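You operate a simulated robot arm through the tools that you are given. There is no shell and no other tool.

Carry out the task below with a simulated robot arm. There is one attempt and no reset: what you move stays moved.

JOB
Nest the three pulp trays, and each narrow tube in the wide tube of its colour.
Fine: the green tray goes in the grey one, the purple tray in the green one; tubes pair by colour; the grey tray and the wide tubes stay where they stand.

It is judged by the outcome, as a careful person would: the job done as asked, and still so three seconds after it is handed in. It fails if anything else is knocked over, pushed out of place, dropped, spilled or broken.

ROBOT AND FRAMES
A 7-joint arm with a fingered hand, fixed in place. Base frame: the origin is at the foot of the arm, x ahead of it, y to its left, z up; the work surface is at about z = 800. Readings come in mm, degrees, newtons and seconds.
With the tool pointing down near the work surface it reaches from about 280 to 700 mm from the base axis. Its first joint turns from -166.0 to 166.0 degrees. Payload 4 kg.
The TCP is the grasp point between the finger pads, 26 mm short of the fingertips. In the tool frame z runs along the fingers and y along their closing line. Largest opening 156 mm; the body of the gripper starts 73 mm behind the TCP. The gripper is a hand of 4 fingers: y runs from the thumb to the fingers, the wrist lies at [0, 0, -239] in the tool frame, and closing takes about 1.5 s.
Orientation is told as [roll, pitch, yaw] about the base's x, y, z axes, in that order, counted from this pose: with the fingers straight down and closing along the base's y, the tool's x points along the base's -x, its y along +y and its z along -z.

CONTROLS
- The arm moves only by the tool move_arm. Its argument "rows" is a list that holds one entry, the list of rows, each a list of 6 numbers: the turn, a rotation vector about the tool's x, y, z in degrees, then the shift along the tool's x, y, z in mm. In form: [[[ax, ay, az, tx, ty, tz], ...]]. A call has 1 to 20 rows; each row shifts and turns the commanded pose from where the row before left it, along the tool's axes as they then stand. "hand" is the gripper command, from -1 (fully open) to 1 (shut), values between in proportion, set as the call begins (left out, the last holds). A row lasts 0.2 s, in which the tool goes at most 50 mm and 8.6 degrees; a call with a longer step from one row to the next is refused whole, and so is a gripper value outside its range. Where a pose cannot be reached the arm comes as near as it can. A force on the tool above 40 N (or 10 N above the force at the start of the call, whichever is more), or a blocked arm, ends the call early, and 0.2 s more pass. Each finger travels about 72 mm/s and halts on what it meets, pressing with about 27 N; the grip force reading is that of the motor and also rises with nothing between the fingers. The clock runs only during rows and for 0.2 s after the last one: add rows that do not move to give the fingers time. It gives the time, the measured TCP pose, the force on the tool (base axes), the opening and the grip force at its end, in the units of the frame above (readings bear some noise), with the torque about the TCP (base axes, N m) and any sound that the robot's microphone picked up.
- Cameras (640 x 400 px; columns grow to the right, rows downward): "scene" is fixed at [49.9, -500, 1413.8]; the picture's right is [0.49, -0.87, 0.00], its down [-0.52, -0.29, -0.80] and it looks along [0.70, 0.39, -0.60] (base axes); focal length 352 px, centre (320, 200). "wrist" rides on the gripper at [58, -58, -91] in the tool frame; the picture's right is [0.71, 0.71, 0.00], its down [-0.53, 0.53, -0.67] and it looks along [-0.47, 0.47, 0.74] (tool axes); focal length 265 px, centre (320, 200). There is no depth. A picture from a camera that has moved, and an enlarged one, comes with that camera's place and axes in the base frame and with its lens.
- grab_frame(camera): a new picture of that camera. No time passes.
- move_fingers(finger1, finger2, finger3, thumb_bend): sets how far each is bent, from 0 (flat) to 100 (curled in); at 30 the hand is open as for a grip, at 70 the pads meet at the TCP. One left out holds its place. A second passes; each finger stops where it meets its share of the squeeze, and holds until it gets a number again. A gripper value or a shape takes the hand back. It gives what a move gives, with no picture; readings hold the bend of each and the force on the fingers (four entries, about 0 where the hand has none), thumb and palm.
- preshape(shape): the hand has 4 fingers and takes this shape, open, in about a second: jaw (thumb against the fingers, like two jaws); tri (thumb and two fingers); tip (a fingertip pinch); poke (one finger out to press); point (the index stretched); flat (the hand flat); cup (the hand cupped); fist (a fist). The gripper value then closes the fingers along that shape, each until it touches; the sizes above hold for jaw. It gives what a move gives, with no picture.
- inspect(camera, box): a new picture of the part [left, top, right, bottom] of that camera's present view, enlarged. No time passes.
- close_job(): hands the job in; it is judged then, once.

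Places have to be worked out from the pictures, the camera data and where the tool is seen. Open the gripper and draw the arm clear of the work before you hand the job in, unless the task says otherwise.

The tools are called after "Request:" as a command line: name --argument value ..., lists and objects as JSON in quotes. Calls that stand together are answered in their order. move_arm: Moves the arm, as the interface text tells. Its arguments: {"type":"object","properties":{"rows":{"type":"array","items":{"type":"array","items":{"type":"array","items":{"type":"number"}}}},"hand":{"type":"number"}},"required":["rows"]} The other tools are called the same way: preshape (shape) gives the hand a shape; move_fingers (finger1, finger2, finger3, thumb_bend) moves the fingers one by one; grab_frame (camera) takes a picture; inspect (camera, box) takes an enlarged picture of a part of a camera's view; close_job () hands the job in.

At the start:

```text
clock: 0.0
eef_pos: [448.1, -180.1, 1167.7]
tcp_rot: [0.0, 0.0, 0.1]
ft_force: [0.3, 0.2, -0.1]
moment: [0.01, -0.01, 0.0]
opening: 155.9
grasp_force: 0.0
shape: jaw
bend: [30.0, 30.0, 30.0, 30.0]
finger forces: [0.0, 0.0, 0.1, 0.1, 0.0, 0.0]
```

scene: 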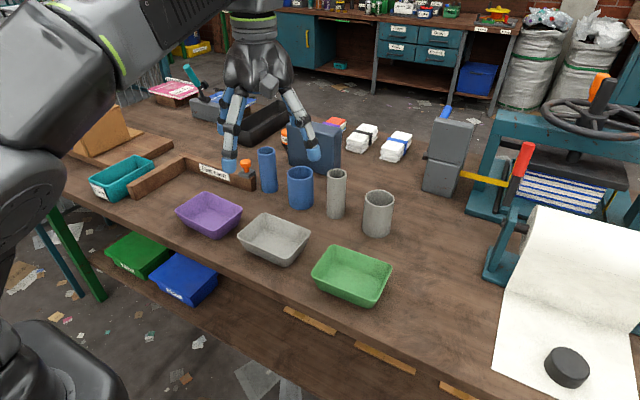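
wrist: 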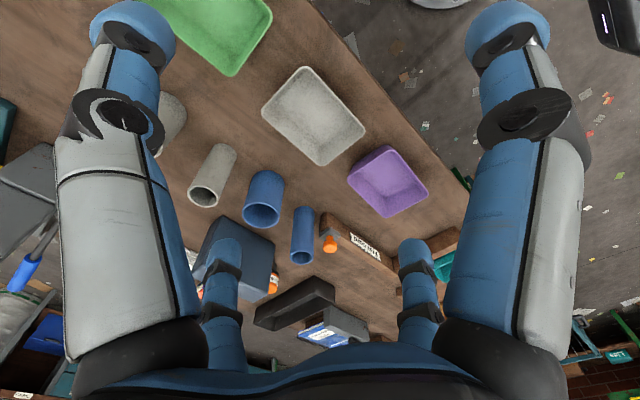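

I'll look closely at the trays and tubes before planning anything.

Request:
inspect --camera "scene" --box '[160, 130, 420, 310]'

Request:
inspect --camera "wrist" --box '[140, 0, 460, 280]'

```text
2.22 times, centred on (290, 220) of scene
camera zoom: at [49.9, -500.0, 1413.8], right [0.49, -0.87, 0.0], down [-0.52, -0.29, -0.8], along [0.7, 0.39, -0.6], focal length 782 px, centre (387, 156)
```

zoom: 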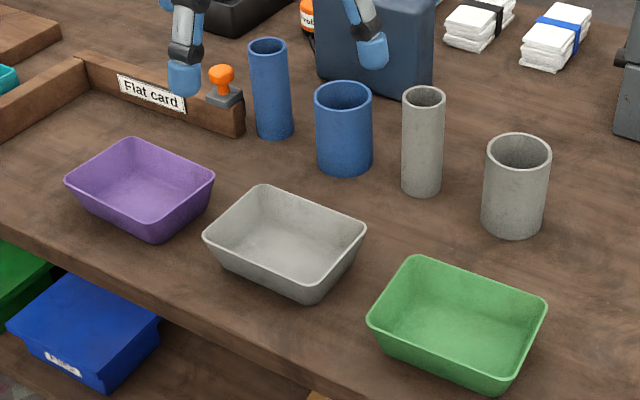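

```text
1.43 times, centred on (300, 140) of wrist
camera zoom: at [391.4, -237.4, 1258.4], right [-0.71, 0.71, 0.0], down [0.53, 0.53, 0.67], along [0.47, 0.47, -0.74], focal length 379 px, centre (349, 286)
```

zoom: 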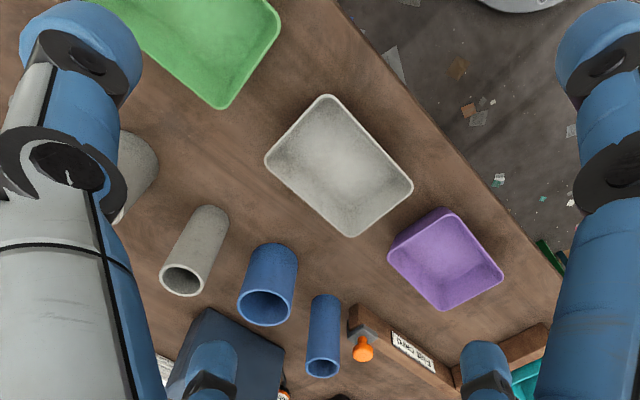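

The trays look about 100 x 145 mm with their long side along y, at roughly (533,103) purple, (540,-100) grey and (533,-308) green. The tubes stand around x≈730. Next I check the hand's finger layout and the tube rims more closely.

Request:
inspect --camera "scene" --box '[190, 0, 350, 190]'

Request:
inspect --camera "scene" --box '[240, 140, 400, 240]'

Request:
inspect --camera "scene" --box '[170, 185, 290, 270]'

Request:
inspect --camera "scene" --box '[290, 230, 410, 315]'

```text
2.11 times, centred on (270, 95) of scene
camera zoom: at [49.9, -500.0, 1413.8], right [0.49, -0.87, 0.0], down [-0.52, -0.29, -0.8], along [0.7, 0.39, -0.6], focal length 741 px, centre (425, 421)
```

zoom: 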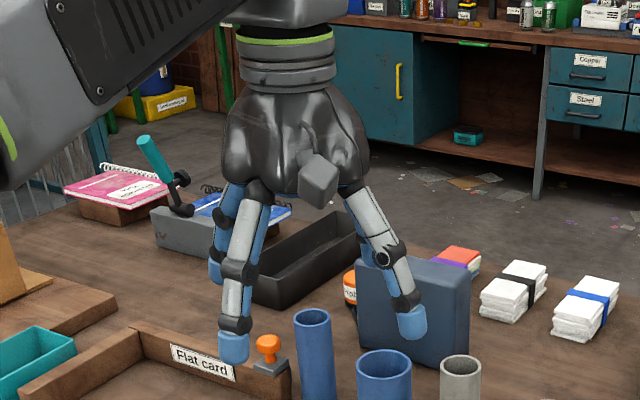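

```text
4.00 times, centred on (320, 190) of scene
camera zoom: at [49.9, -500.0, 1413.8], right [0.49, -0.87, 0.0], down [-0.52, -0.29, -0.8], along [0.7, 0.39, -0.6], focal length 1408 px, centre (320, 240)
```

zoom: 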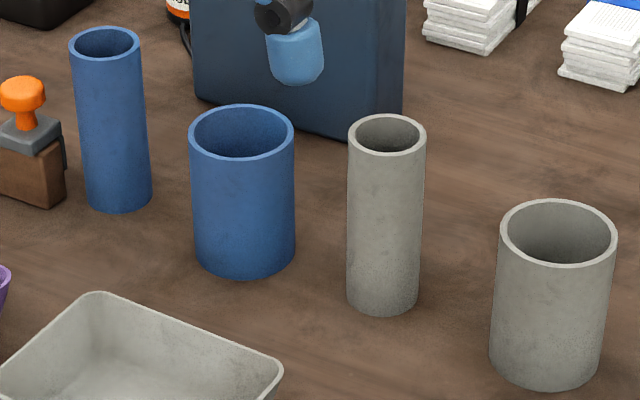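

```text
4.71 times, centred on (230, 228) of scene
camera zoom: at [49.9, -500.0, 1413.8], right [0.49, -0.87, 0.0], down [-0.52, -0.29, -0.8], along [0.7, 0.39, -0.6], focal length 1657 px, centre (744, 71)
```

zoom: 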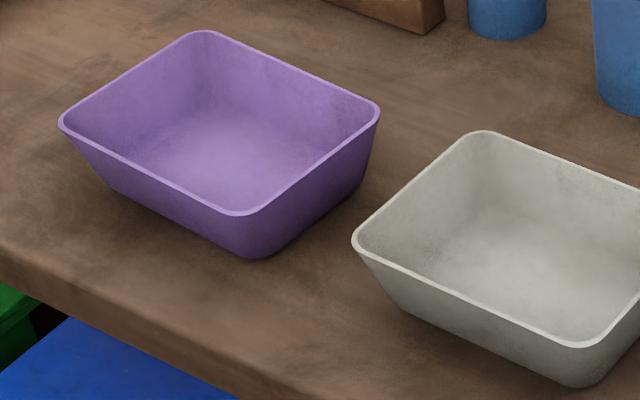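

```text
4.71 times, centred on (350, 272) of scene
camera zoom: at [49.9, -500.0, 1413.8], right [0.49, -0.87, 0.0], down [-0.52, -0.29, -0.8], along [0.7, 0.39, -0.6], focal length 1657 px, centre (179, -141)
```

zoom: 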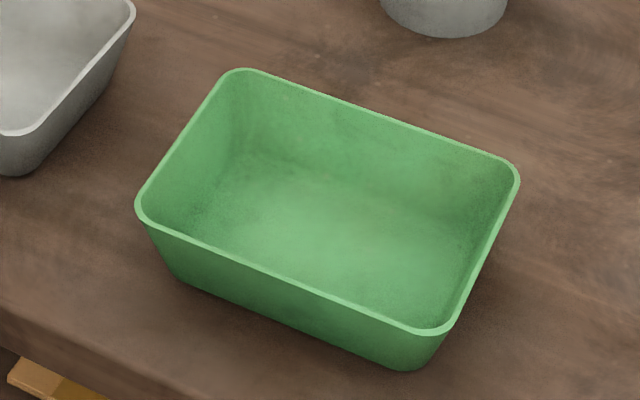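

The pictures suggest the four fingers may be spread around the palm instead of set as two plain jaws. I'll partly close the hand up here in free air and look at how it moves.

Request:
move_arm --rows '[[[0, 0, 0, 0, 0, 0], [0, 0, 0, 0, 0, 0], [0, 0, 0, 0, 0, 0], [0, 0, 0, 0, 0, 0], [0, 0, 0, 0, 0, 0]]]' --hand 0.2

Request:
grab_frame --camera "wrist"

Request:
inspect --camera "scene" --box '[190, 0, 350, 190]'

```text
clock: 1.2
eef_pos: [448.5, -179.1, 1166.6]
tcp_rot: [0.0, 0.0, 0.0]
ft_force: [-0.5, 0.1, -0.4]
moment: [-0.01, 0.01, 0.0]
opening: 62.7
grasp_force: 0.1
shape: jaw
bend: [41.0, 41.0, 41.0, 70.0]
finger forces: [0.1, 0.1, 0.0, 0.1, 0.1, 0.0]
```

```text
taken
camera wrist: at [391.5, -237.4, 1258.4], right [-0.71, 0.71, 0.0], down [0.53, 0.53, 0.67], along [0.47, 0.47, -0.74], focal length 265 px, centre (320, 200)
```

wrist: 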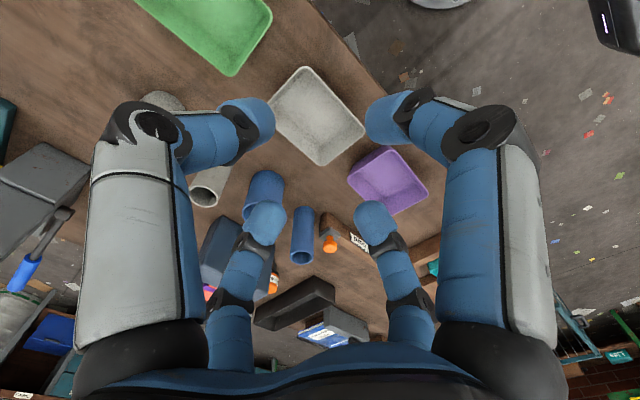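

```text
2.11 times, centred on (270, 95) of scene
camera zoom: at [49.9, -500.0, 1413.8], right [0.49, -0.87, 0.0], down [-0.52, -0.29, -0.8], along [0.7, 0.39, -0.6], focal length 741 px, centre (425, 421)
```

zoom: 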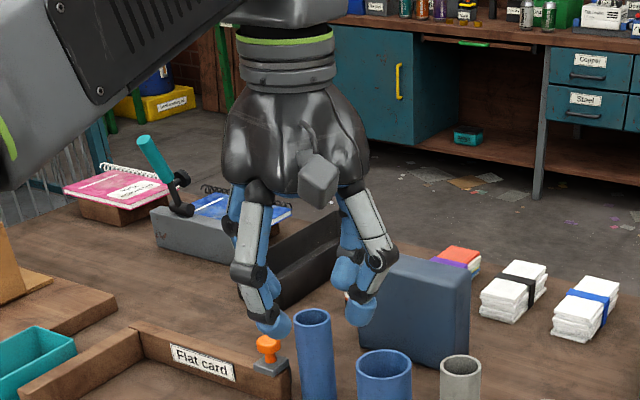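

The hand turns out to have four fingers at 90° around the palm: the thumb at -y and fingers at +y, +x and -x. I'll look at the "tip" and "tri" shapes here in free air as well.

Request:
preshape --shape "tip"

Request:
grab_frame --camera "wrist"

Request:
inspect --camera "scene" --box '[190, 0, 350, 190]'

Request:
preshape --shape "tri"

Request:
grab_frame --camera "wrist"

Request:
inspect --camera "scene" --box '[190, 0, 350, 190]'

```text
clock: 2.1
eef_pos: [448.5, -180.5, 1167.3]
tcp_rot: [0.0, -0.1, -0.1]
ft_force: [-0.2, -0.5, -0.3]
moment: [0.0, 0.0, 0.0]
opening: 156.0
grasp_force: 0.0
shape: tip
bend: [12.0, 30.0, 12.0, 30.0]
finger forces: [0.0, 0.0, 0.0, 0.0, 0.0, 0.0]
```

```text
taken
camera wrist: at [391.5, -237.4, 1258.4], right [-0.71, 0.71, 0.0], down [0.53, 0.53, 0.67], along [0.47, 0.47, -0.74], focal length 265 px, centre (320, 200)
```

wrist: 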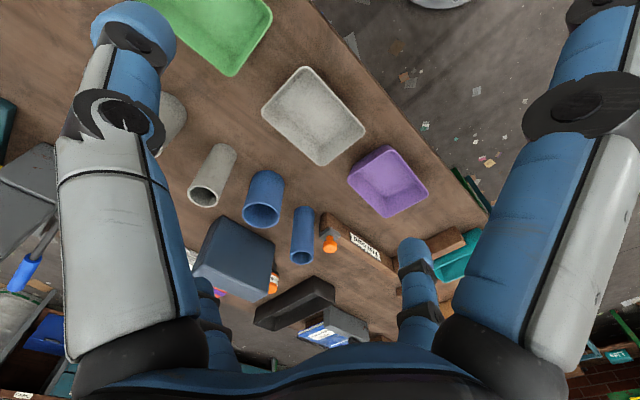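

```text
2.11 times, centred on (270, 95) of scene
camera zoom: at [49.9, -500.0, 1413.8], right [0.49, -0.87, 0.0], down [-0.52, -0.29, -0.8], along [0.7, 0.39, -0.6], focal length 741 px, centre (425, 421)
```

zoom: 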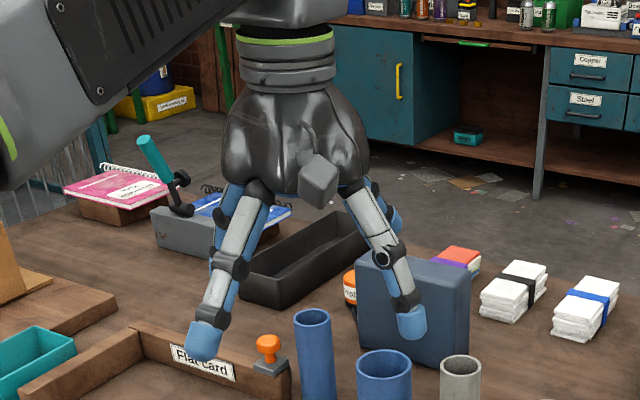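

```text
clock: 3.0
eef_pos: [448.8, -180.4, 1167.6]
tcp_rot: [-0.1, 0.0, -0.1]
ft_force: [0.6, -0.3, 0.5]
moment: [-0.01, -0.03, 0.0]
opening: 155.9
grasp_force: 0.2
shape: tri
bend: [30.0, 30.0, 30.0, 30.0]
finger forces: [0.1, 0.1, 0.0, 0.1, 0.0, 0.0]
```

```text
taken
camera wrist: at [391.5, -237.4, 1258.4], right [-0.71, 0.71, 0.0], down [0.53, 0.53, 0.67], along [0.47, 0.47, -0.74], focal length 265 px, centre (320, 200)
```

wrist: 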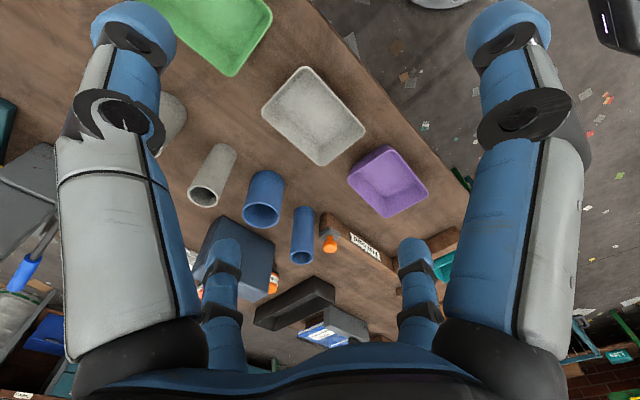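

```text
2.11 times, centred on (270, 95) of scene
camera zoom: at [49.9, -500.0, 1413.8], right [0.49, -0.87, 0.0], down [-0.52, -0.29, -0.8], along [0.7, 0.39, -0.6], focal length 741 px, centre (425, 421)
```

zoom: 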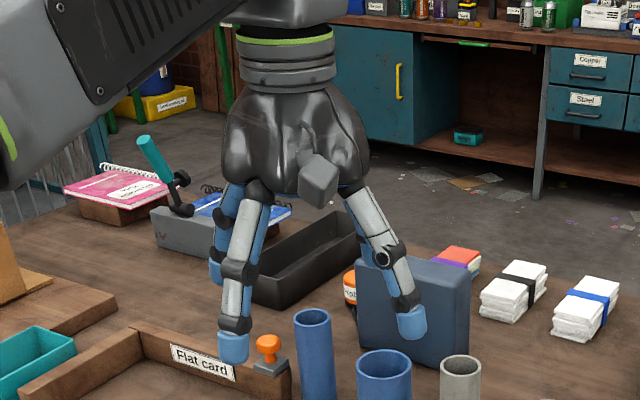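

"Tip" splays the two side fingers and pinches between the thumb and the opposite finger, while "jaw" and "tri" open all four. I'll go back to jaw and zoom the wrist camera for a second line of sight to the trays and tubes.

Request:
preshape --shape "jaw"

Request:
inspect --camera "wrist" --box '[255, 60, 435, 225]'

Request:
inspect --camera "wrist" --box '[150, 80, 330, 275]'

Request:
inspect --camera "wrist" --box '[130, 0, 290, 90]'

```text
clock: 3.9
eef_pos: [448.6, -179.8, 1168.3]
tcp_rot: [0.1, 0.0, -0.1]
ft_force: [0.0, 1.1, 0.2]
moment: [-0.03, 0.02, 0.0]
opening: 155.9
grasp_force: 0.1
shape: jaw
bend: [30.0, 30.0, 30.0, 30.0]
finger forces: [0.0, 0.1, 0.1, 0.0, 0.0, 0.0]
```

```text
2.42 times, centred on (345, 142) of wrist
camera zoom: at [391.4, -237.4, 1258.4], right [-0.71, 0.71, 0.0], down [0.53, 0.53, 0.67], along [0.47, 0.47, -0.74], focal length 643 px, centre (259, 339)
```

zoom: 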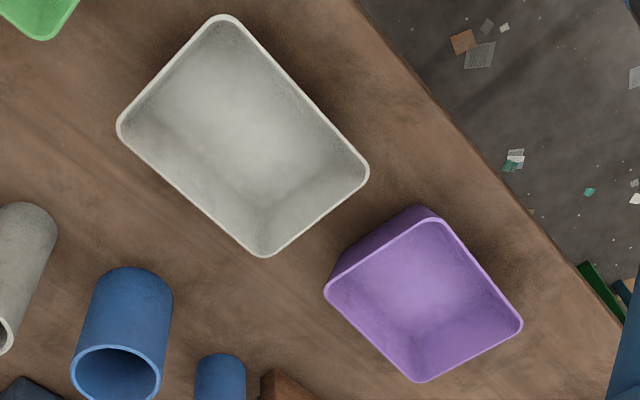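

```text
2.05 times, centred on (240, 178) of wrist
camera zoom: at [391.4, -237.4, 1258.4], right [-0.71, 0.71, 0.0], down [0.53, 0.53, 0.67], along [0.47, 0.47, -0.74], focal length 544 px, centre (484, 246)
```

zoom: 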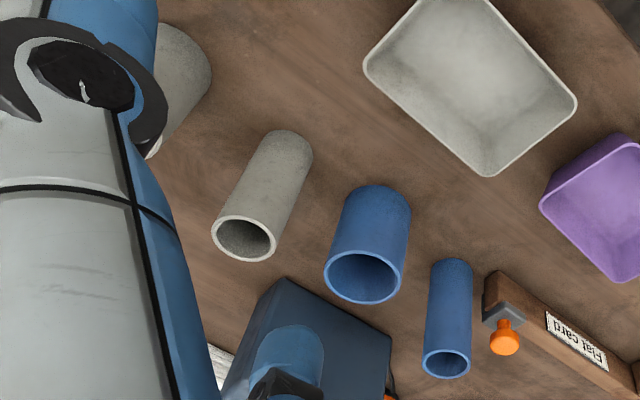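

```text
4.00 times, centred on (210, 45) of wrist
camera zoom: at [391.4, -237.4, 1258.4], right [-0.71, 0.71, 0.0], down [0.53, 0.53, 0.67], along [0.47, 0.47, -0.74], focal length 1062 px, centre (760, 820)
```

zoom: 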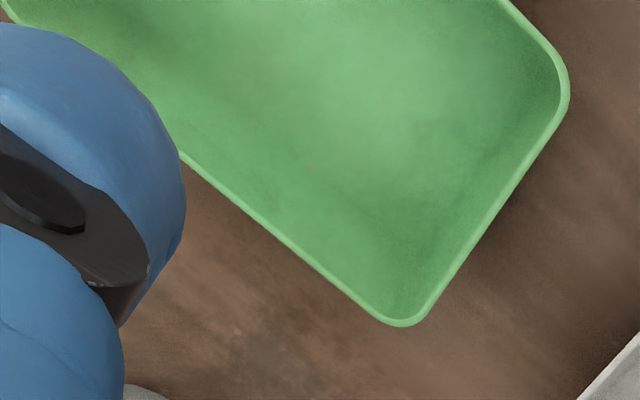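

Wrist-camera estimates at z≈850 put the grey tray at (537,-105), purple at (530,95) turned -3.6°, and green at (522,-312). The tubes are 50 mm and 72 mm across and about 130 and 100 mm tall. I'll close the hand to a tray-width opening to see how the fingers slant there.

Request:
move_arm --rows '[[[0, 0, 0, 0, 0, 0], [0, 0, 0, 0, 0, 0], [0, 0, 0, 0, 0, 0], [0, 0, 0, 0, 0, 0], [0, 0, 0, 0, 0, 0], [0, 0, 0, 0, 0, 0]]]' --hand -0.35

Request:
inspect --camera "scene" --box '[210, 60, 330, 180]'

Request:
grab_frame --camera "wrist"

```text
clock: 5.3
eef_pos: [450.1, -179.8, 1166.5]
tcp_rot: [0.0, 0.0, -0.1]
ft_force: [-0.6, 0.2, 0.2]
moment: [-0.02, -0.01, 0.0]
opening: 105.8
grasp_force: 0.0
shape: jaw
bend: [30.0, 30.0, 30.0, 69.0]
finger forces: [0.0, 0.1, 0.0, 0.0, 0.1, 0.0]
```

```text
3.33 times, centred on (270, 120) of scene
camera zoom: at [49.9, -500.0, 1413.8], right [0.49, -0.87, 0.0], down [-0.52, -0.29, -0.8], along [0.7, 0.39, -0.6], focal length 1174 px, centre (487, 467)
```

zoom: 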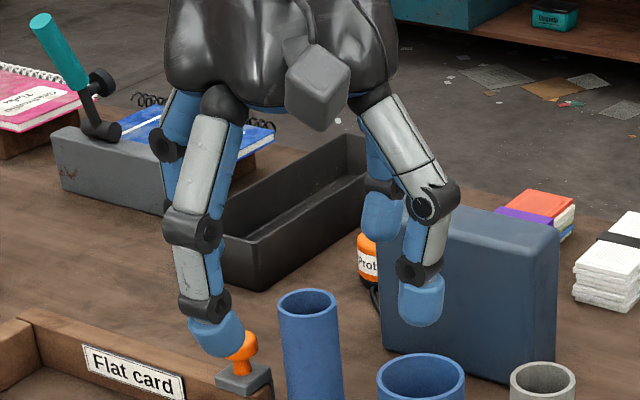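

```text
taken
camera wrist: at [391.5, -237.4, 1258.4], right [-0.71, 0.71, 0.0], down [0.53, 0.53, 0.67], along [0.47, 0.47, -0.74], focal length 265 px, centre (320, 200)
```

wrist: 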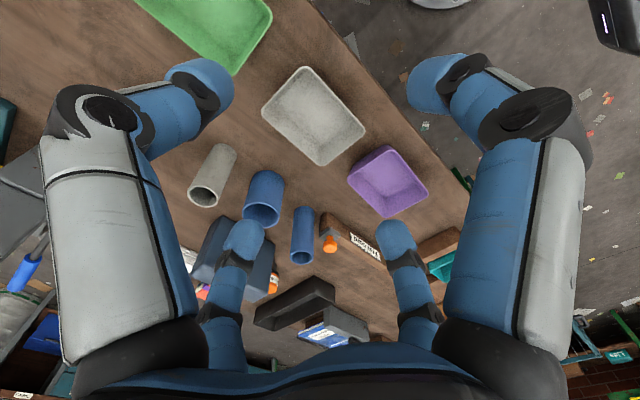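

At a 105 mm opening the fingertips curl slightly inward, which will hook under a tray rim well. I'll open up again and move above the green tray at (522,-312), stopping at z≈960 to check.

Request:
move_arm --rows '[[[0, 0, 0, -9, -16.5, 26], [0, 0, 0, -9, -16.5, 26], [0, 0, 0, -9, -16.5, 26], [0, 0, 0, -9, -16.5, 26], [0, 0, 0, -9, -16.5, 26], [0, 0, 0, -9, -16.5, 26], [0, 0, 0, -9, -16.5, 26], [0, 0, 0, -9, -16.5, 26], [0, 0, 0, 0, 0, 0]]]' --hand -1

Request:
grab_frame --camera "wrist"

Request:
grab_frame --camera "scene"

```text
clock: 7.3
eef_pos: [520.3, -311.6, 961.7]
tcp_rot: [0.1, 0.0, 0.1]
ft_force: [0.4, 0.9, -0.6]
moment: [0.0, 0.01, -0.02]
opening: 156.0
grasp_force: 0.1
shape: jaw
bend: [30.0, 30.0, 30.0, 30.0]
finger forces: [0.1, 0.0, 0.1, 0.0, 0.0, 0.0]
```

```text
taken
camera wrist: at [463.5, -369.1, 1053.8], right [-0.71, 0.71, 0.0], down [0.53, 0.53, 0.67], along [0.47, 0.47, -0.74], focal length 265 px, centre (320, 200)
```

wrist: 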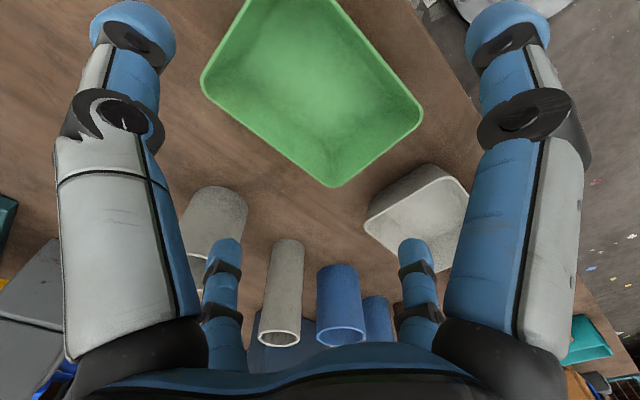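

```text
taken
```

scene: 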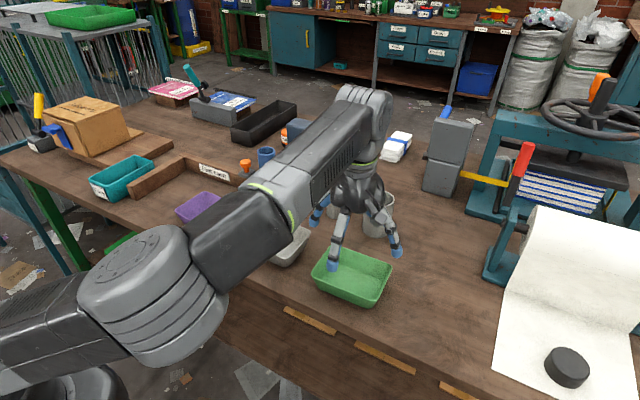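

The green rim now resolves to x 470–572.5 and y -386 to -241.5, with its height confirmed near 850. I lower straight down until the fingertips sit about 13 mm below the rim, outside the tray.

Request:
move_arm --rows '[[[0, 0, 0, -0.5, -1.5, 24], [0, 0, 0, 0, 0, 24], [0, 0, 0, 0, 0, 20], [0, 0, 0, 0, 0, 15], [0, 0, 0, 0, 0, 15], [0, 0, 0, 0, 0, 0]]]' --hand -1

Request:
inspect --camera "scene" --box '[270, 180, 430, 320]'

Request:
grab_frame --camera "wrist"

```text
clock: 8.7
eef_pos: [523.0, -314.0, 862.2]
tcp_rot: [0.0, 0.0, 0.0]
ft_force: [0.3, -0.3, -0.1]
moment: [-0.02, -0.01, 0.02]
opening: 155.9
grasp_force: 0.1
shape: jaw
bend: [30.0, 30.0, 30.0, 30.0]
finger forces: [0.0, 0.0, 0.0, 0.0, 0.0, 0.1]
```

```text
2.86 times, centred on (350, 250) of scene
camera zoom: at [49.9, -500.0, 1413.8], right [0.49, -0.87, 0.0], down [-0.52, -0.29, -0.8], along [0.7, 0.39, -0.6], focal length 1006 px, centre (234, 57)
```

zoom: 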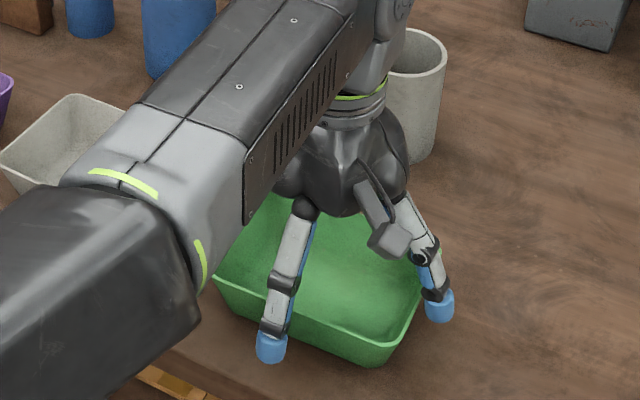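

```text
taken
camera wrist: at [465.3, -371.8, 953.3], right [-0.71, 0.71, 0.0], down [0.53, 0.53, 0.67], along [0.47, 0.47, -0.74], focal length 265 px, centre (320, 200)
```

wrist: 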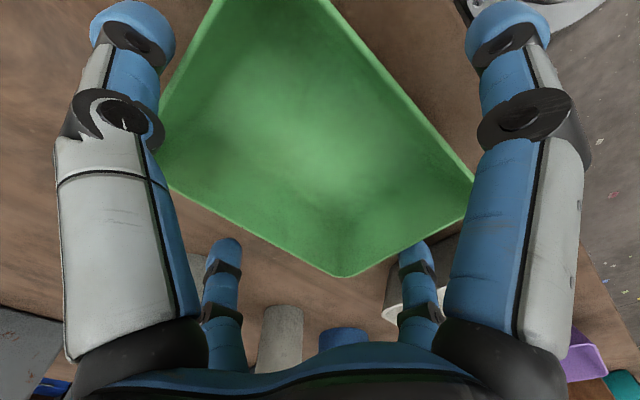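

All four fingertips are outside the rim. I close the hand to a bit under the tray width so each finger stops on the rim.

Request:
move_arm --rows '[[[0, 0, 0, 0, 0, 0], [0, 0, 0, 0, 0, 0], [0, 0, 0, 0, 0, 0], [0, 0, 0, 0, 0, 0], [0, 0, 0, 0, 0, 0], [0, 0, 0, 0, 0, 0]]]' --hand -0.35

Request:
inspect --camera "scene" --box '[270, 180, 430, 320]'

Request:
grab_frame --camera "wrist"

```text
clock: 10.1
eef_pos: [521.9, -314.9, 861.6]
tcp_rot: [-0.1, 0.0, -0.1]
ft_force: [0.3, -0.5, -0.3]
moment: [-0.04, 0.03, 0.03]
opening: 129.2
grasp_force: 27.0
shape: jaw
bend: [31.0, 26.0, 31.0, 29.0]
finger forces: [23.9, 29.2, 23.9, 0.0, 29.7, 0.0]
```

```text
2.86 times, centred on (350, 250) of scene
camera zoom: at [49.9, -500.0, 1413.8], right [0.49, -0.87, 0.0], down [-0.52, -0.29, -0.8], along [0.7, 0.39, -0.6], focal length 1006 px, centre (234, 57)
```

zoom: 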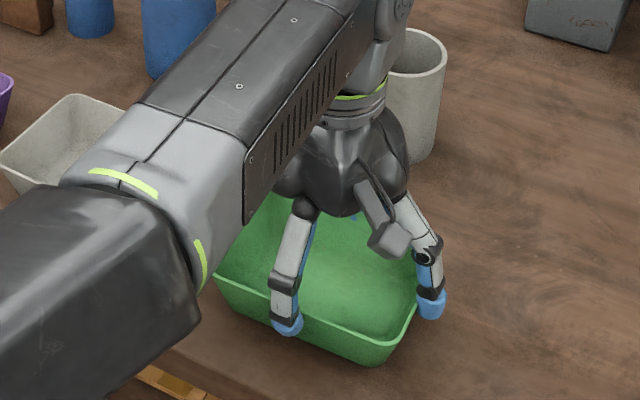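

```text
taken
camera wrist: at [465.3, -371.8, 953.5], right [-0.71, 0.71, 0.0], down [0.53, 0.53, 0.67], along [0.47, 0.47, -0.74], focal length 265 px, centre (320, 200)
```

wrist: 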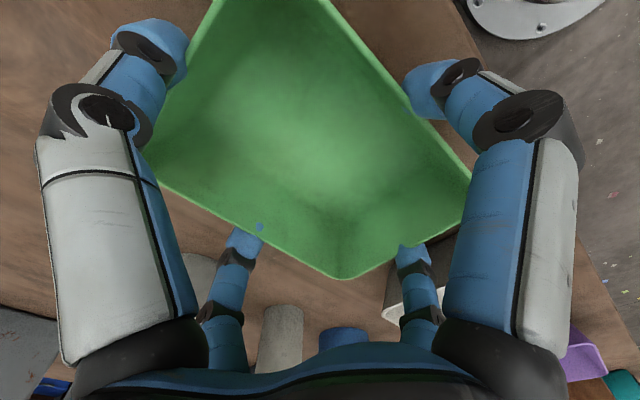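

All four fingers press on the rim at about 24–30 N. I lift by 20 mm and check that the tray comes up level.

Request:
move_arm --rows '[[[0, 0, 0, 0, 0, -5], [0, 0, 0, 0, 0, -5], [0, 0, 0, 0, 0, -5], [0, 0, 0, 0, 0, -5], [0, 0, 0, 0, 0, 0]]]'

Request:
inspect --camera "scene" --box '[270, 180, 430, 320]'

Request:
grab_frame --camera "wrist"

```text
clock: 11.3
eef_pos: [523.2, -315.5, 881.1]
tcp_rot: [0.1, 0.0, 0.0]
ft_force: [-0.5, -0.7, 0.4]
moment: [-0.01, 0.02, 0.04]
opening: 128.9
grasp_force: 27.2
shape: jaw
bend: [31.0, 26.0, 31.0, 29.0]
finger forces: [24.0, 29.2, 24.1, 0.0, 29.7, 0.0]
```

```text
2.86 times, centred on (350, 250) of scene
camera zoom: at [49.9, -500.0, 1413.8], right [0.49, -0.87, 0.0], down [-0.52, -0.29, -0.8], along [0.7, 0.39, -0.6], focal length 1006 px, centre (234, 57)
```

zoom: 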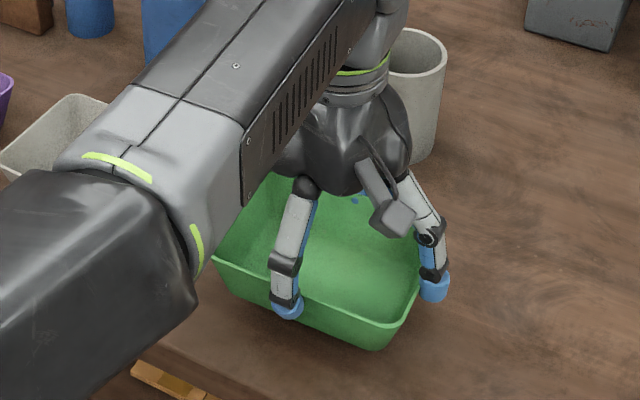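

```text
taken
camera wrist: at [464.4, -371.8, 972.9], right [-0.71, 0.71, 0.0], down [0.53, 0.53, 0.67], along [0.47, 0.47, -0.74], focal length 265 px, centre (320, 200)
```

wrist: 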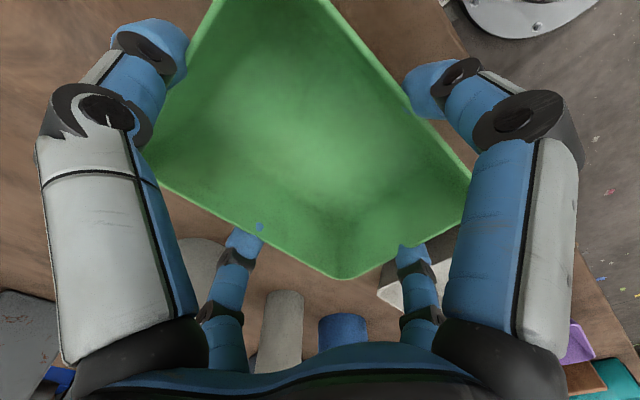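

The green tray is up and level, with no slip. I lift it another 70 mm, carry it over the grey tray at about (537,-105), and turn it about -1.2° to match.

Request:
move_arm --rows '[[[0, 0, 0, 0, 0, -25], [0, 0, 0, 0, 0, -25], [0, 0, 0, 0, 0, -20], [0, 0, 0, -2.6, 34.7, 0], [0, 0, 0, -2.6, 34.7, 0], [0, 0, 0, -2.6, 34.7, 0], [0, 0, 0, -2.6, 34.7, 0], [0, 0, 0, -2.6, 34.7, 0], [0, 0, 0, -2.6, 34.7, 0], [0, 0, 1.2, 0, 0, 0], [0, 0, 0, 0, 0, 0]]]'

Request:
grab_frame --camera "wrist"

Request:
grab_frame --camera "scene"

```text
clock: 13.7
eef_pos: [539.0, -107.5, 952.6]
tcp_rot: [0.0, 0.0, -1.2]
ft_force: [0.6, -0.4, -0.9]
moment: [-0.02, 0.01, -0.02]
opening: 128.8
grasp_force: 27.3
shape: jaw
bend: [31.0, 26.0, 31.0, 29.0]
finger forces: [24.0, 29.3, 24.1, 0.1, 29.8, 0.0]
```

```text
taken
camera wrist: at [479.4, -163.6, 1043.1], right [-0.69, 0.72, 0.0], down [0.54, 0.52, 0.67], along [0.48, 0.46, -0.74], focal length 265 px, centre (320, 200)
```

wrist: 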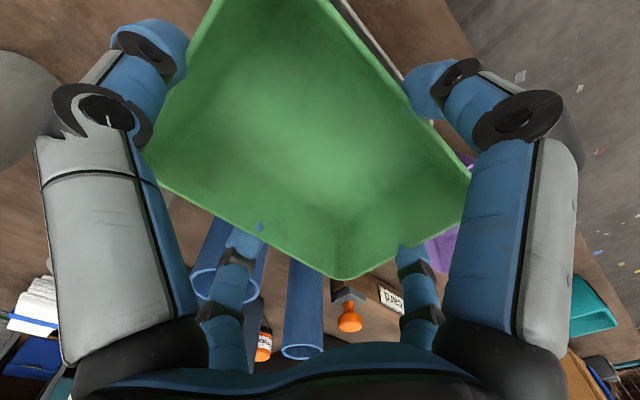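

```text
taken
```

scene: 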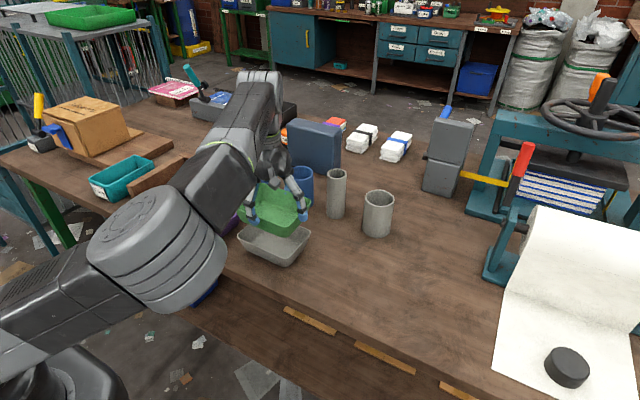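

The green tray is hovering over the grey one. I zoom in from both cameras to check the alignment before lowering.

Request:
inspect --camera "scene" --box '[215, 160, 335, 275]'

Request:
inspect --camera "wrist" --box '[300, 0, 460, 110]'

```text
3.48 times, centred on (275, 218) of scene
camera zoom: at [49.9, -500.0, 1413.8], right [0.49, -0.87, 0.0], down [-0.52, -0.29, -0.8], along [0.7, 0.39, -0.6], focal length 1225 px, centre (476, 139)
```

zoom: 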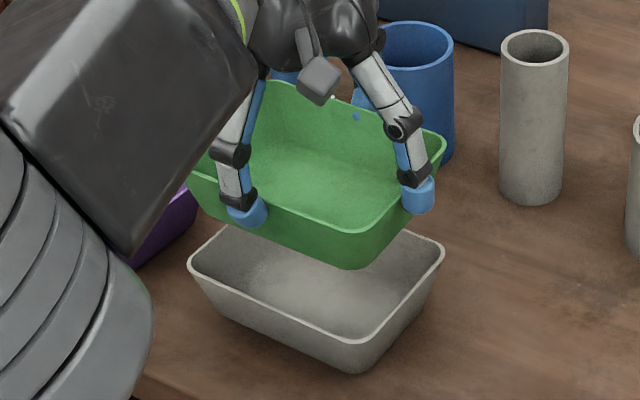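

```text
3.64 times, centred on (380, 55) of wrist
camera zoom: at [479.4, -163.6, 1043.1], right [-0.69, 0.72, 0.0], down [0.54, 0.52, 0.67], along [0.48, 0.46, -0.74], focal length 965 px, centre (102, 727)
```

zoom: 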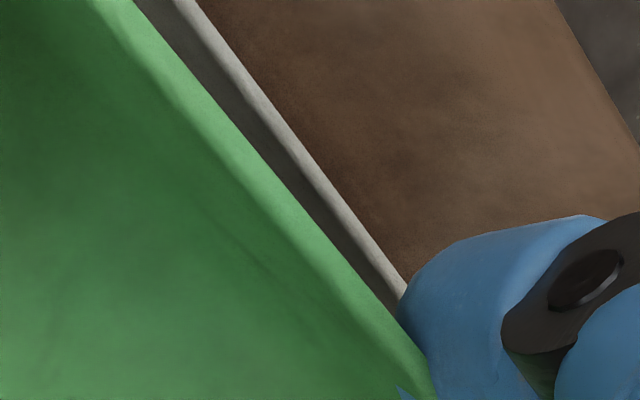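

The zoomed views put the green tray about 2 mm too far in +x and 1.5 mm too far in -y, with about half a degree of yaw to add. I correct that and lower it most of the way in.

Request:
move_arm --rows '[[[0, 0, 0.6, 1.8, 1.5, 0], [0, 0, 0, 0, 0, 15], [0, 0, 0, 0, 0, 15], [0, 0, 0, 0, 0, 15], [0, 0, 0, 0, 0, 10], [0, 0, 0, 0, 0, 5], [0, 0, 0, 0, 0, 0]]]'

Request:
inspect --camera "scene" --box '[215, 160, 335, 275]'

Request:
inspect --camera "wrist" --box '[300, 0, 460, 110]'

```text
clock: 15.3
eef_pos: [536.1, -103.5, 891.0]
tcp_rot: [0.0, -0.1, -1.7]
ft_force: [0.1, -0.3, -0.3]
moment: [0.0, -0.01, -0.01]
opening: 128.8
grasp_force: 26.7
shape: jaw
bend: [31.0, 26.0, 31.0, 29.0]
finger forces: [24.0, 29.3, 24.1, 0.0, 29.8, 0.1]
```

```text
3.48 times, centred on (275, 218) of scene
camera zoom: at [49.9, -500.0, 1413.8], right [0.49, -0.87, 0.0], down [-0.52, -0.29, -0.8], along [0.7, 0.39, -0.6], focal length 1225 px, centre (476, 139)
```

zoom: 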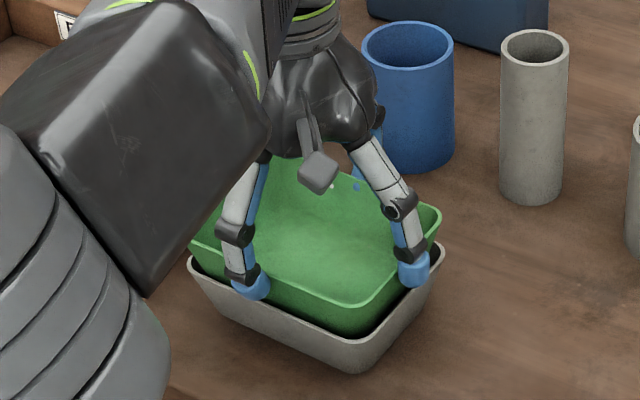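

```text
3.64 times, centred on (380, 55) of wrist
camera zoom: at [476.8, -159.6, 982.4], right [-0.69, 0.73, 0.0], down [0.54, 0.51, 0.67], along [0.49, 0.46, -0.74], focal length 965 px, centre (102, 727)
```

zoom: 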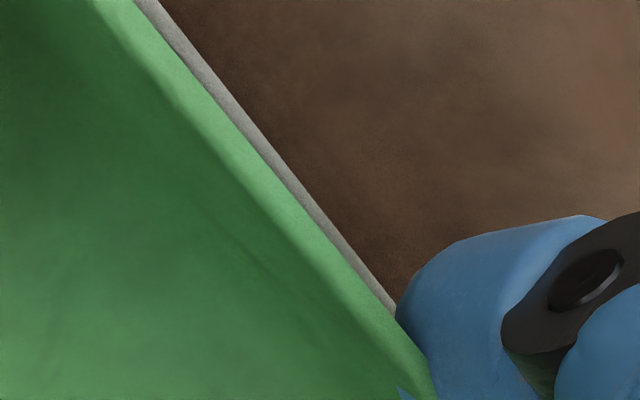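

There is no contact yet and the trays are concentric. I lower another 10 mm in small steps, keeping the fingertips just above the grey rim.

Request:
move_arm --rows '[[[0, 0, 0, 0, 0, 4], [0, 0, 0, 0, 0, 3], [0, 0, 0, 0, 0, 3], [0, 0, 0, 0, 0, 0]]]'

Request:
inspect --camera "scene" --box '[225, 200, 315, 275]'

Request:
inspect --camera "wrist" --box '[100, 0, 480, 290]'

```text
clock: 16.3
eef_pos: [536.3, -104.1, 881.1]
tcp_rot: [0.0, 0.0, -1.8]
ft_force: [-0.1, -0.5, -1.2]
moment: [0.01, -0.03, -0.02]
opening: 129.0
grasp_force: 27.2
shape: jaw
bend: [31.0, 26.0, 31.0, 29.0]
finger forces: [24.0, 29.4, 24.1, 0.0, 29.7, 0.0]
```

```text
5.33 times, centred on (270, 238) of scene
camera zoom: at [49.9, -500.0, 1413.8], right [0.49, -0.87, 0.0], down [-0.52, -0.29, -0.8], along [0.7, 0.39, -0.6], focal length 1878 px, centre (587, 0)
```

zoom: 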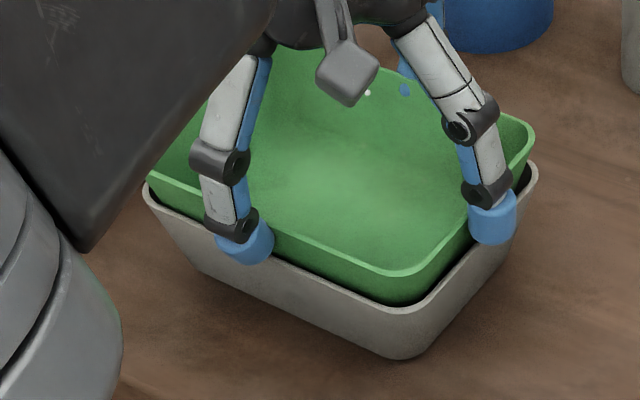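

```text
1.38 times, centred on (290, 145) of wrist
camera zoom: at [476.6, -160.2, 972.9], right [-0.69, 0.73, 0.0], down [0.54, 0.51, 0.67], along [0.49, 0.46, -0.74], focal length 366 px, centre (361, 276)
```

zoom: 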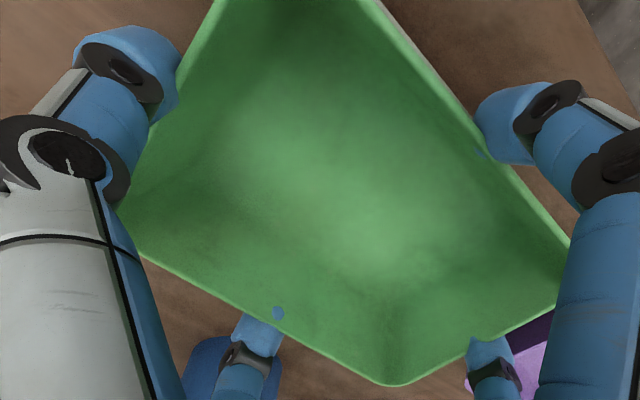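

No contact force yet, and the green rim is about 20 mm above the grey one. I'll lower 2 mm at a time and watch the force.

Request:
move_arm --rows '[[[0, 0, 0, 0, 0, 2], [0, 0, 0, 0, 0, 0]]]'

Request:
move_arm --rows '[[[0, 0, 0, 0, 0, 2], [0, 0, 0, 0, 0, 0]]]'

Request:
inspect --camera "scene" --box '[225, 200, 315, 275]'

```text
clock: 16.9
eef_pos: [535.5, -104.8, 880.0]
tcp_rot: [0.1, 0.0, -1.8]
ft_force: [-1.1, 0.2, -0.4]
moment: [-0.05, 0.01, 0.0]
opening: 129.1
grasp_force: 27.1
shape: jaw
bend: [31.0, 26.0, 31.0, 29.0]
finger forces: [24.0, 29.2, 24.1, 0.1, 29.9, 0.0]
```

```text
clock: 17.5
eef_pos: [535.5, -104.1, 876.7]
tcp_rot: [0.0, 0.0, -1.8]
ft_force: [-0.4, 0.4, 0.0]
moment: [0.01, -0.05, 0.0]
opening: 129.0
grasp_force: 26.7
shape: jaw
bend: [31.0, 26.0, 31.0, 29.0]
finger forces: [24.0, 29.1, 24.0, 0.1, 29.9, 0.0]
```

```text
5.33 times, centred on (270, 238) of scene
camera zoom: at [49.9, -500.0, 1413.8], right [0.49, -0.87, 0.0], down [-0.52, -0.29, -0.8], along [0.7, 0.39, -0.6], focal length 1878 px, centre (587, 0)
```

zoom: 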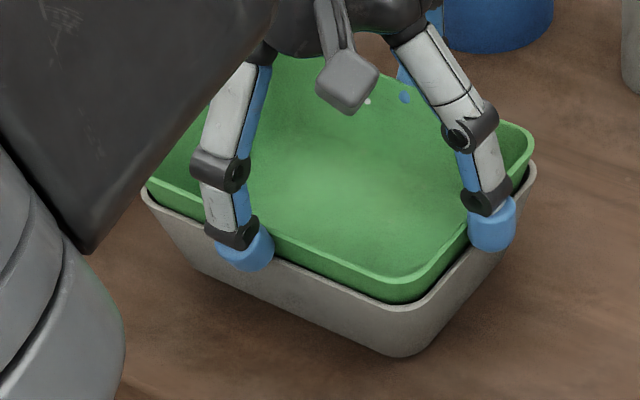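

There is still no contact. I continue down in 2 mm steps.

Request:
move_arm --rows '[[[0, 0, 0, 0, 0, 2], [0, 0, 0, 0, 0, 0]]]'

Request:
move_arm --rows '[[[0, 0, 0, 0, 0, 2], [0, 0, 0, 0, 0, 0]]]'

Request:
inspect --camera "scene" --box '[225, 200, 315, 275]'

```text
clock: 18.1
eef_pos: [536.7, -103.0, 875.1]
tcp_rot: [0.0, 0.0, -1.9]
ft_force: [-0.2, 0.0, 0.2]
moment: [-0.01, 0.0, 0.03]
opening: 128.9
grasp_force: 26.9
shape: jaw
bend: [31.0, 26.0, 31.0, 29.0]
finger forces: [24.0, 29.3, 24.1, 0.0, 29.9, 0.0]
```

```text
clock: 18.7
eef_pos: [537.4, -103.5, 873.2]
tcp_rot: [-0.1, -0.1, -1.8]
ft_force: [0.3, -0.4, 2.1]
moment: [-0.02, -0.06, 0.0]
opening: 128.8
grasp_force: 27.0
shape: jaw
bend: [31.0, 26.0, 31.0, 28.0]
finger forces: [24.2, 29.1, 24.5, 0.0, 30.0, 0.0]
```

```text
5.33 times, centred on (270, 238) of scene
camera zoom: at [49.9, -500.0, 1413.8], right [0.49, -0.87, 0.0], down [-0.52, -0.29, -0.8], along [0.7, 0.39, -0.6], focal length 1878 px, centre (587, 0)
```

zoom: 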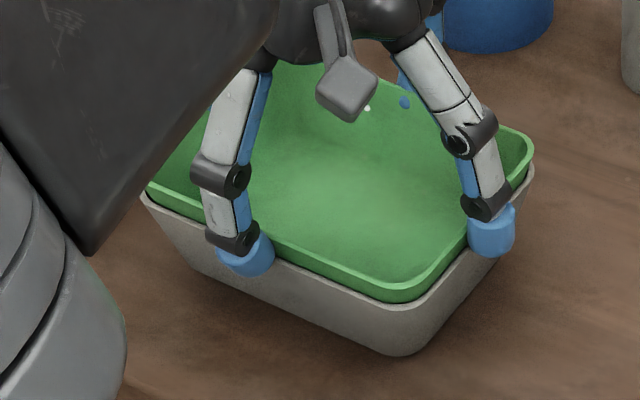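

The force shows about 2 N, so the green tray is now touching the grey one. I open the hand here to let it settle.

Request:
move_arm --rows '[[[0, 0, 0, 0, 0, 0], [0, 0, 0, 0, 0, 0], [0, 0, 0, 0, 0, 0], [0, 0, 0, 0, 0, 0], [0, 0, 0, 0, 0, 0]]]' --hand -1

Request:
inspect --camera "scene" --box '[225, 200, 315, 275]'

Request:
grab_frame --camera "wrist"

```text
clock: 19.9
eef_pos: [534.6, -102.4, 872.9]
tcp_rot: [0.1, 0.0, -1.7]
ft_force: [-0.4, 0.2, 0.7]
moment: [0.0, -0.02, 0.03]
opening: 156.2
grasp_force: 0.1
shape: jaw
bend: [30.0, 30.0, 30.0, 30.0]
finger forces: [0.0, 0.0, 0.0, 0.1, 0.0, 0.0]
```

```text
5.33 times, centred on (270, 238) of scene
camera zoom: at [49.9, -500.0, 1413.8], right [0.49, -0.87, 0.0], down [-0.52, -0.29, -0.8], along [0.7, 0.39, -0.6], focal length 1878 px, centre (587, 0)
```

zoom: 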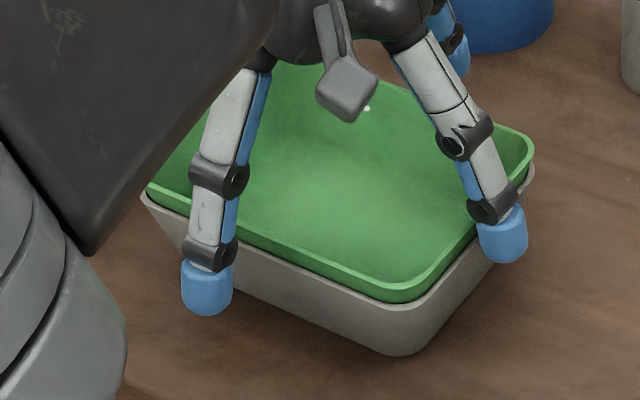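

```text
taken
camera wrist: at [477.0, -158.9, 964.6], right [-0.68, 0.73, 0.0], down [0.54, 0.51, 0.67], along [0.49, 0.46, -0.74], focal length 265 px, centre (320, 200)
```

wrist: 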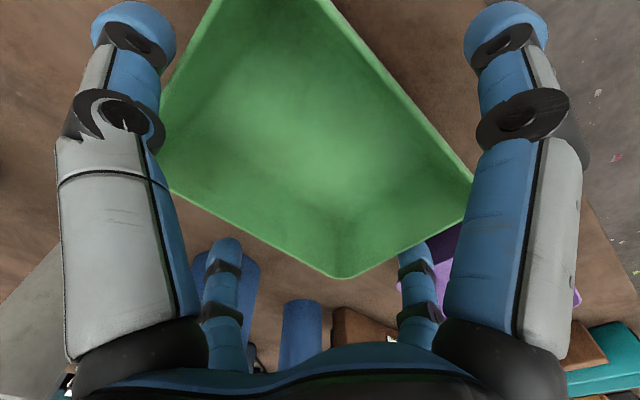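

The green tray has dropped into the grey one. I raise the hand clear and move above the purple tray at (530,95), matching its -3.6° turn.

Request:
move_arm --rows '[[[0, 0, 0, 0, 0, -10], [0, 0, 0, 0, 0, -30], [0, 0, 0, 0, 0, -50], [0, 0, 0, 2, 39.8, 0], [0, 0, 0, 2, 39.8, 0], [0, 0, 0, 2, 39.8, 0], [0, 0, 0, 2, 39.8, 0], [0, 0, 1.8, 2, 39.6, 0], [0, 0, 0, 0, 0, 0]]]' --hand -1

Request:
grab_frame --camera "wrist"

Request:
grab_frame --camera "scene"

```text
clock: 21.9
eef_pos: [530.7, 97.1, 964.7]
tcp_rot: [0.0, 0.0, -3.6]
ft_force: [0.3, -0.6, 0.7]
moment: [0.01, 0.0, -0.01]
opening: 155.9
grasp_force: 0.1
shape: jaw
bend: [30.0, 30.0, 30.0, 30.0]
finger forces: [0.1, 0.0, 0.1, 0.1, 0.1, 0.0]
```

```text
taken
camera wrist: at [470.0, 43.9, 1056.6], right [-0.66, 0.75, 0.0], down [0.56, 0.49, 0.67], along [0.5, 0.44, -0.74], focal length 265 px, centre (320, 200)
```

wrist: 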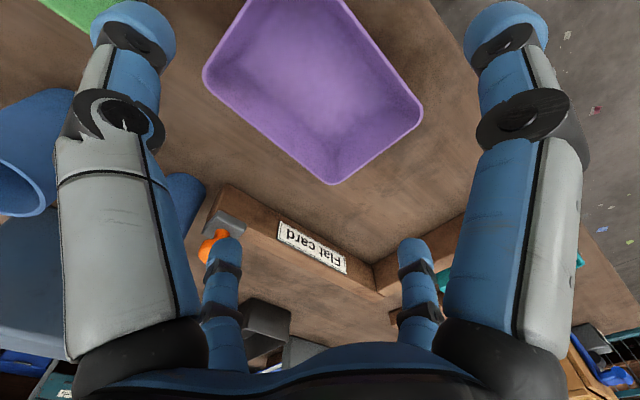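

```text
taken
```

scene: 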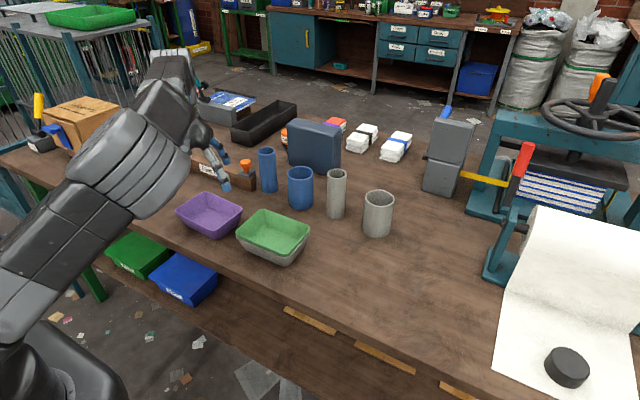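

The purple tray sits almost exactly where the green one did in this view, so the same small correction applies. I lower around it to the same grip height.

Request:
move_arm --rows '[[[0, 0, 0, -0.5, -1.5, 25], [0, 0, 0, 0, 0, 25], [0, 0, 0, 0, 0, 22], [0, 0, 0, 0, 0, 15], [0, 0, 0, 0, 0, 15], [0, 0, 0, 0, 0, 0]]]' --hand -1

Request:
inspect --camera "scene" --box '[150, 150, 310, 270]'

Request:
grab_frame --camera "wrist"

```text
clock: 23.3
eef_pos: [529.7, 92.5, 860.9]
tcp_rot: [0.0, 0.0, -3.6]
ft_force: [0.5, -0.1, -0.3]
moment: [0.0, -0.03, 0.0]
opening: 156.1
grasp_force: 0.1
shape: jaw
bend: [30.0, 30.0, 30.0, 30.0]
finger forces: [0.1, 0.1, 0.1, 0.0, 0.0, 0.0]
```

```text
3.33 times, centred on (230, 210) of scene
camera zoom: at [49.9, -500.0, 1413.8], right [0.49, -0.87, 0.0], down [-0.52, -0.29, -0.8], along [0.7, 0.39, -0.6], focal length 1174 px, centre (620, 167)
```

zoom: 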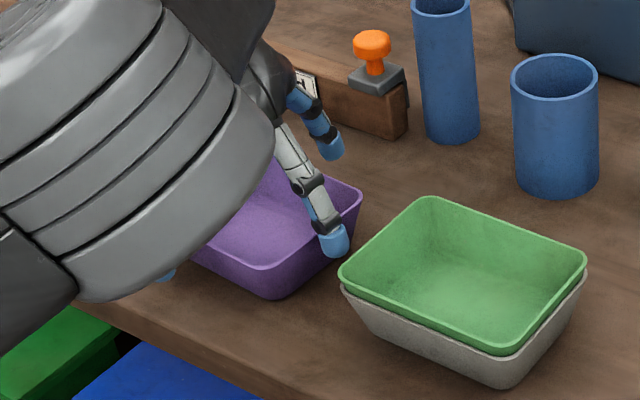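

```text
taken
camera wrist: at [469.3, 39.5, 952.2], right [-0.66, 0.75, 0.0], down [0.56, 0.49, 0.67], along [0.5, 0.44, -0.74], focal length 265 px, centre (320, 200)
```

wrist: 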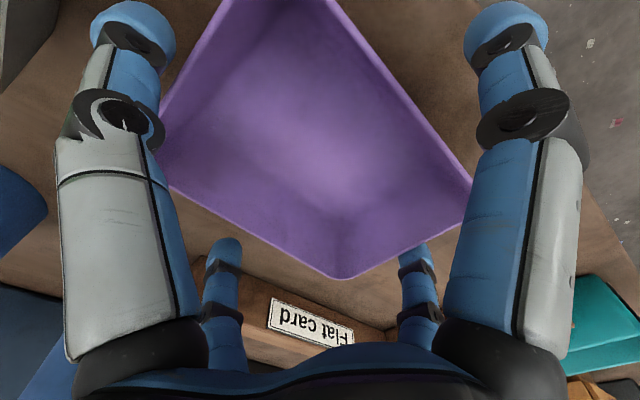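

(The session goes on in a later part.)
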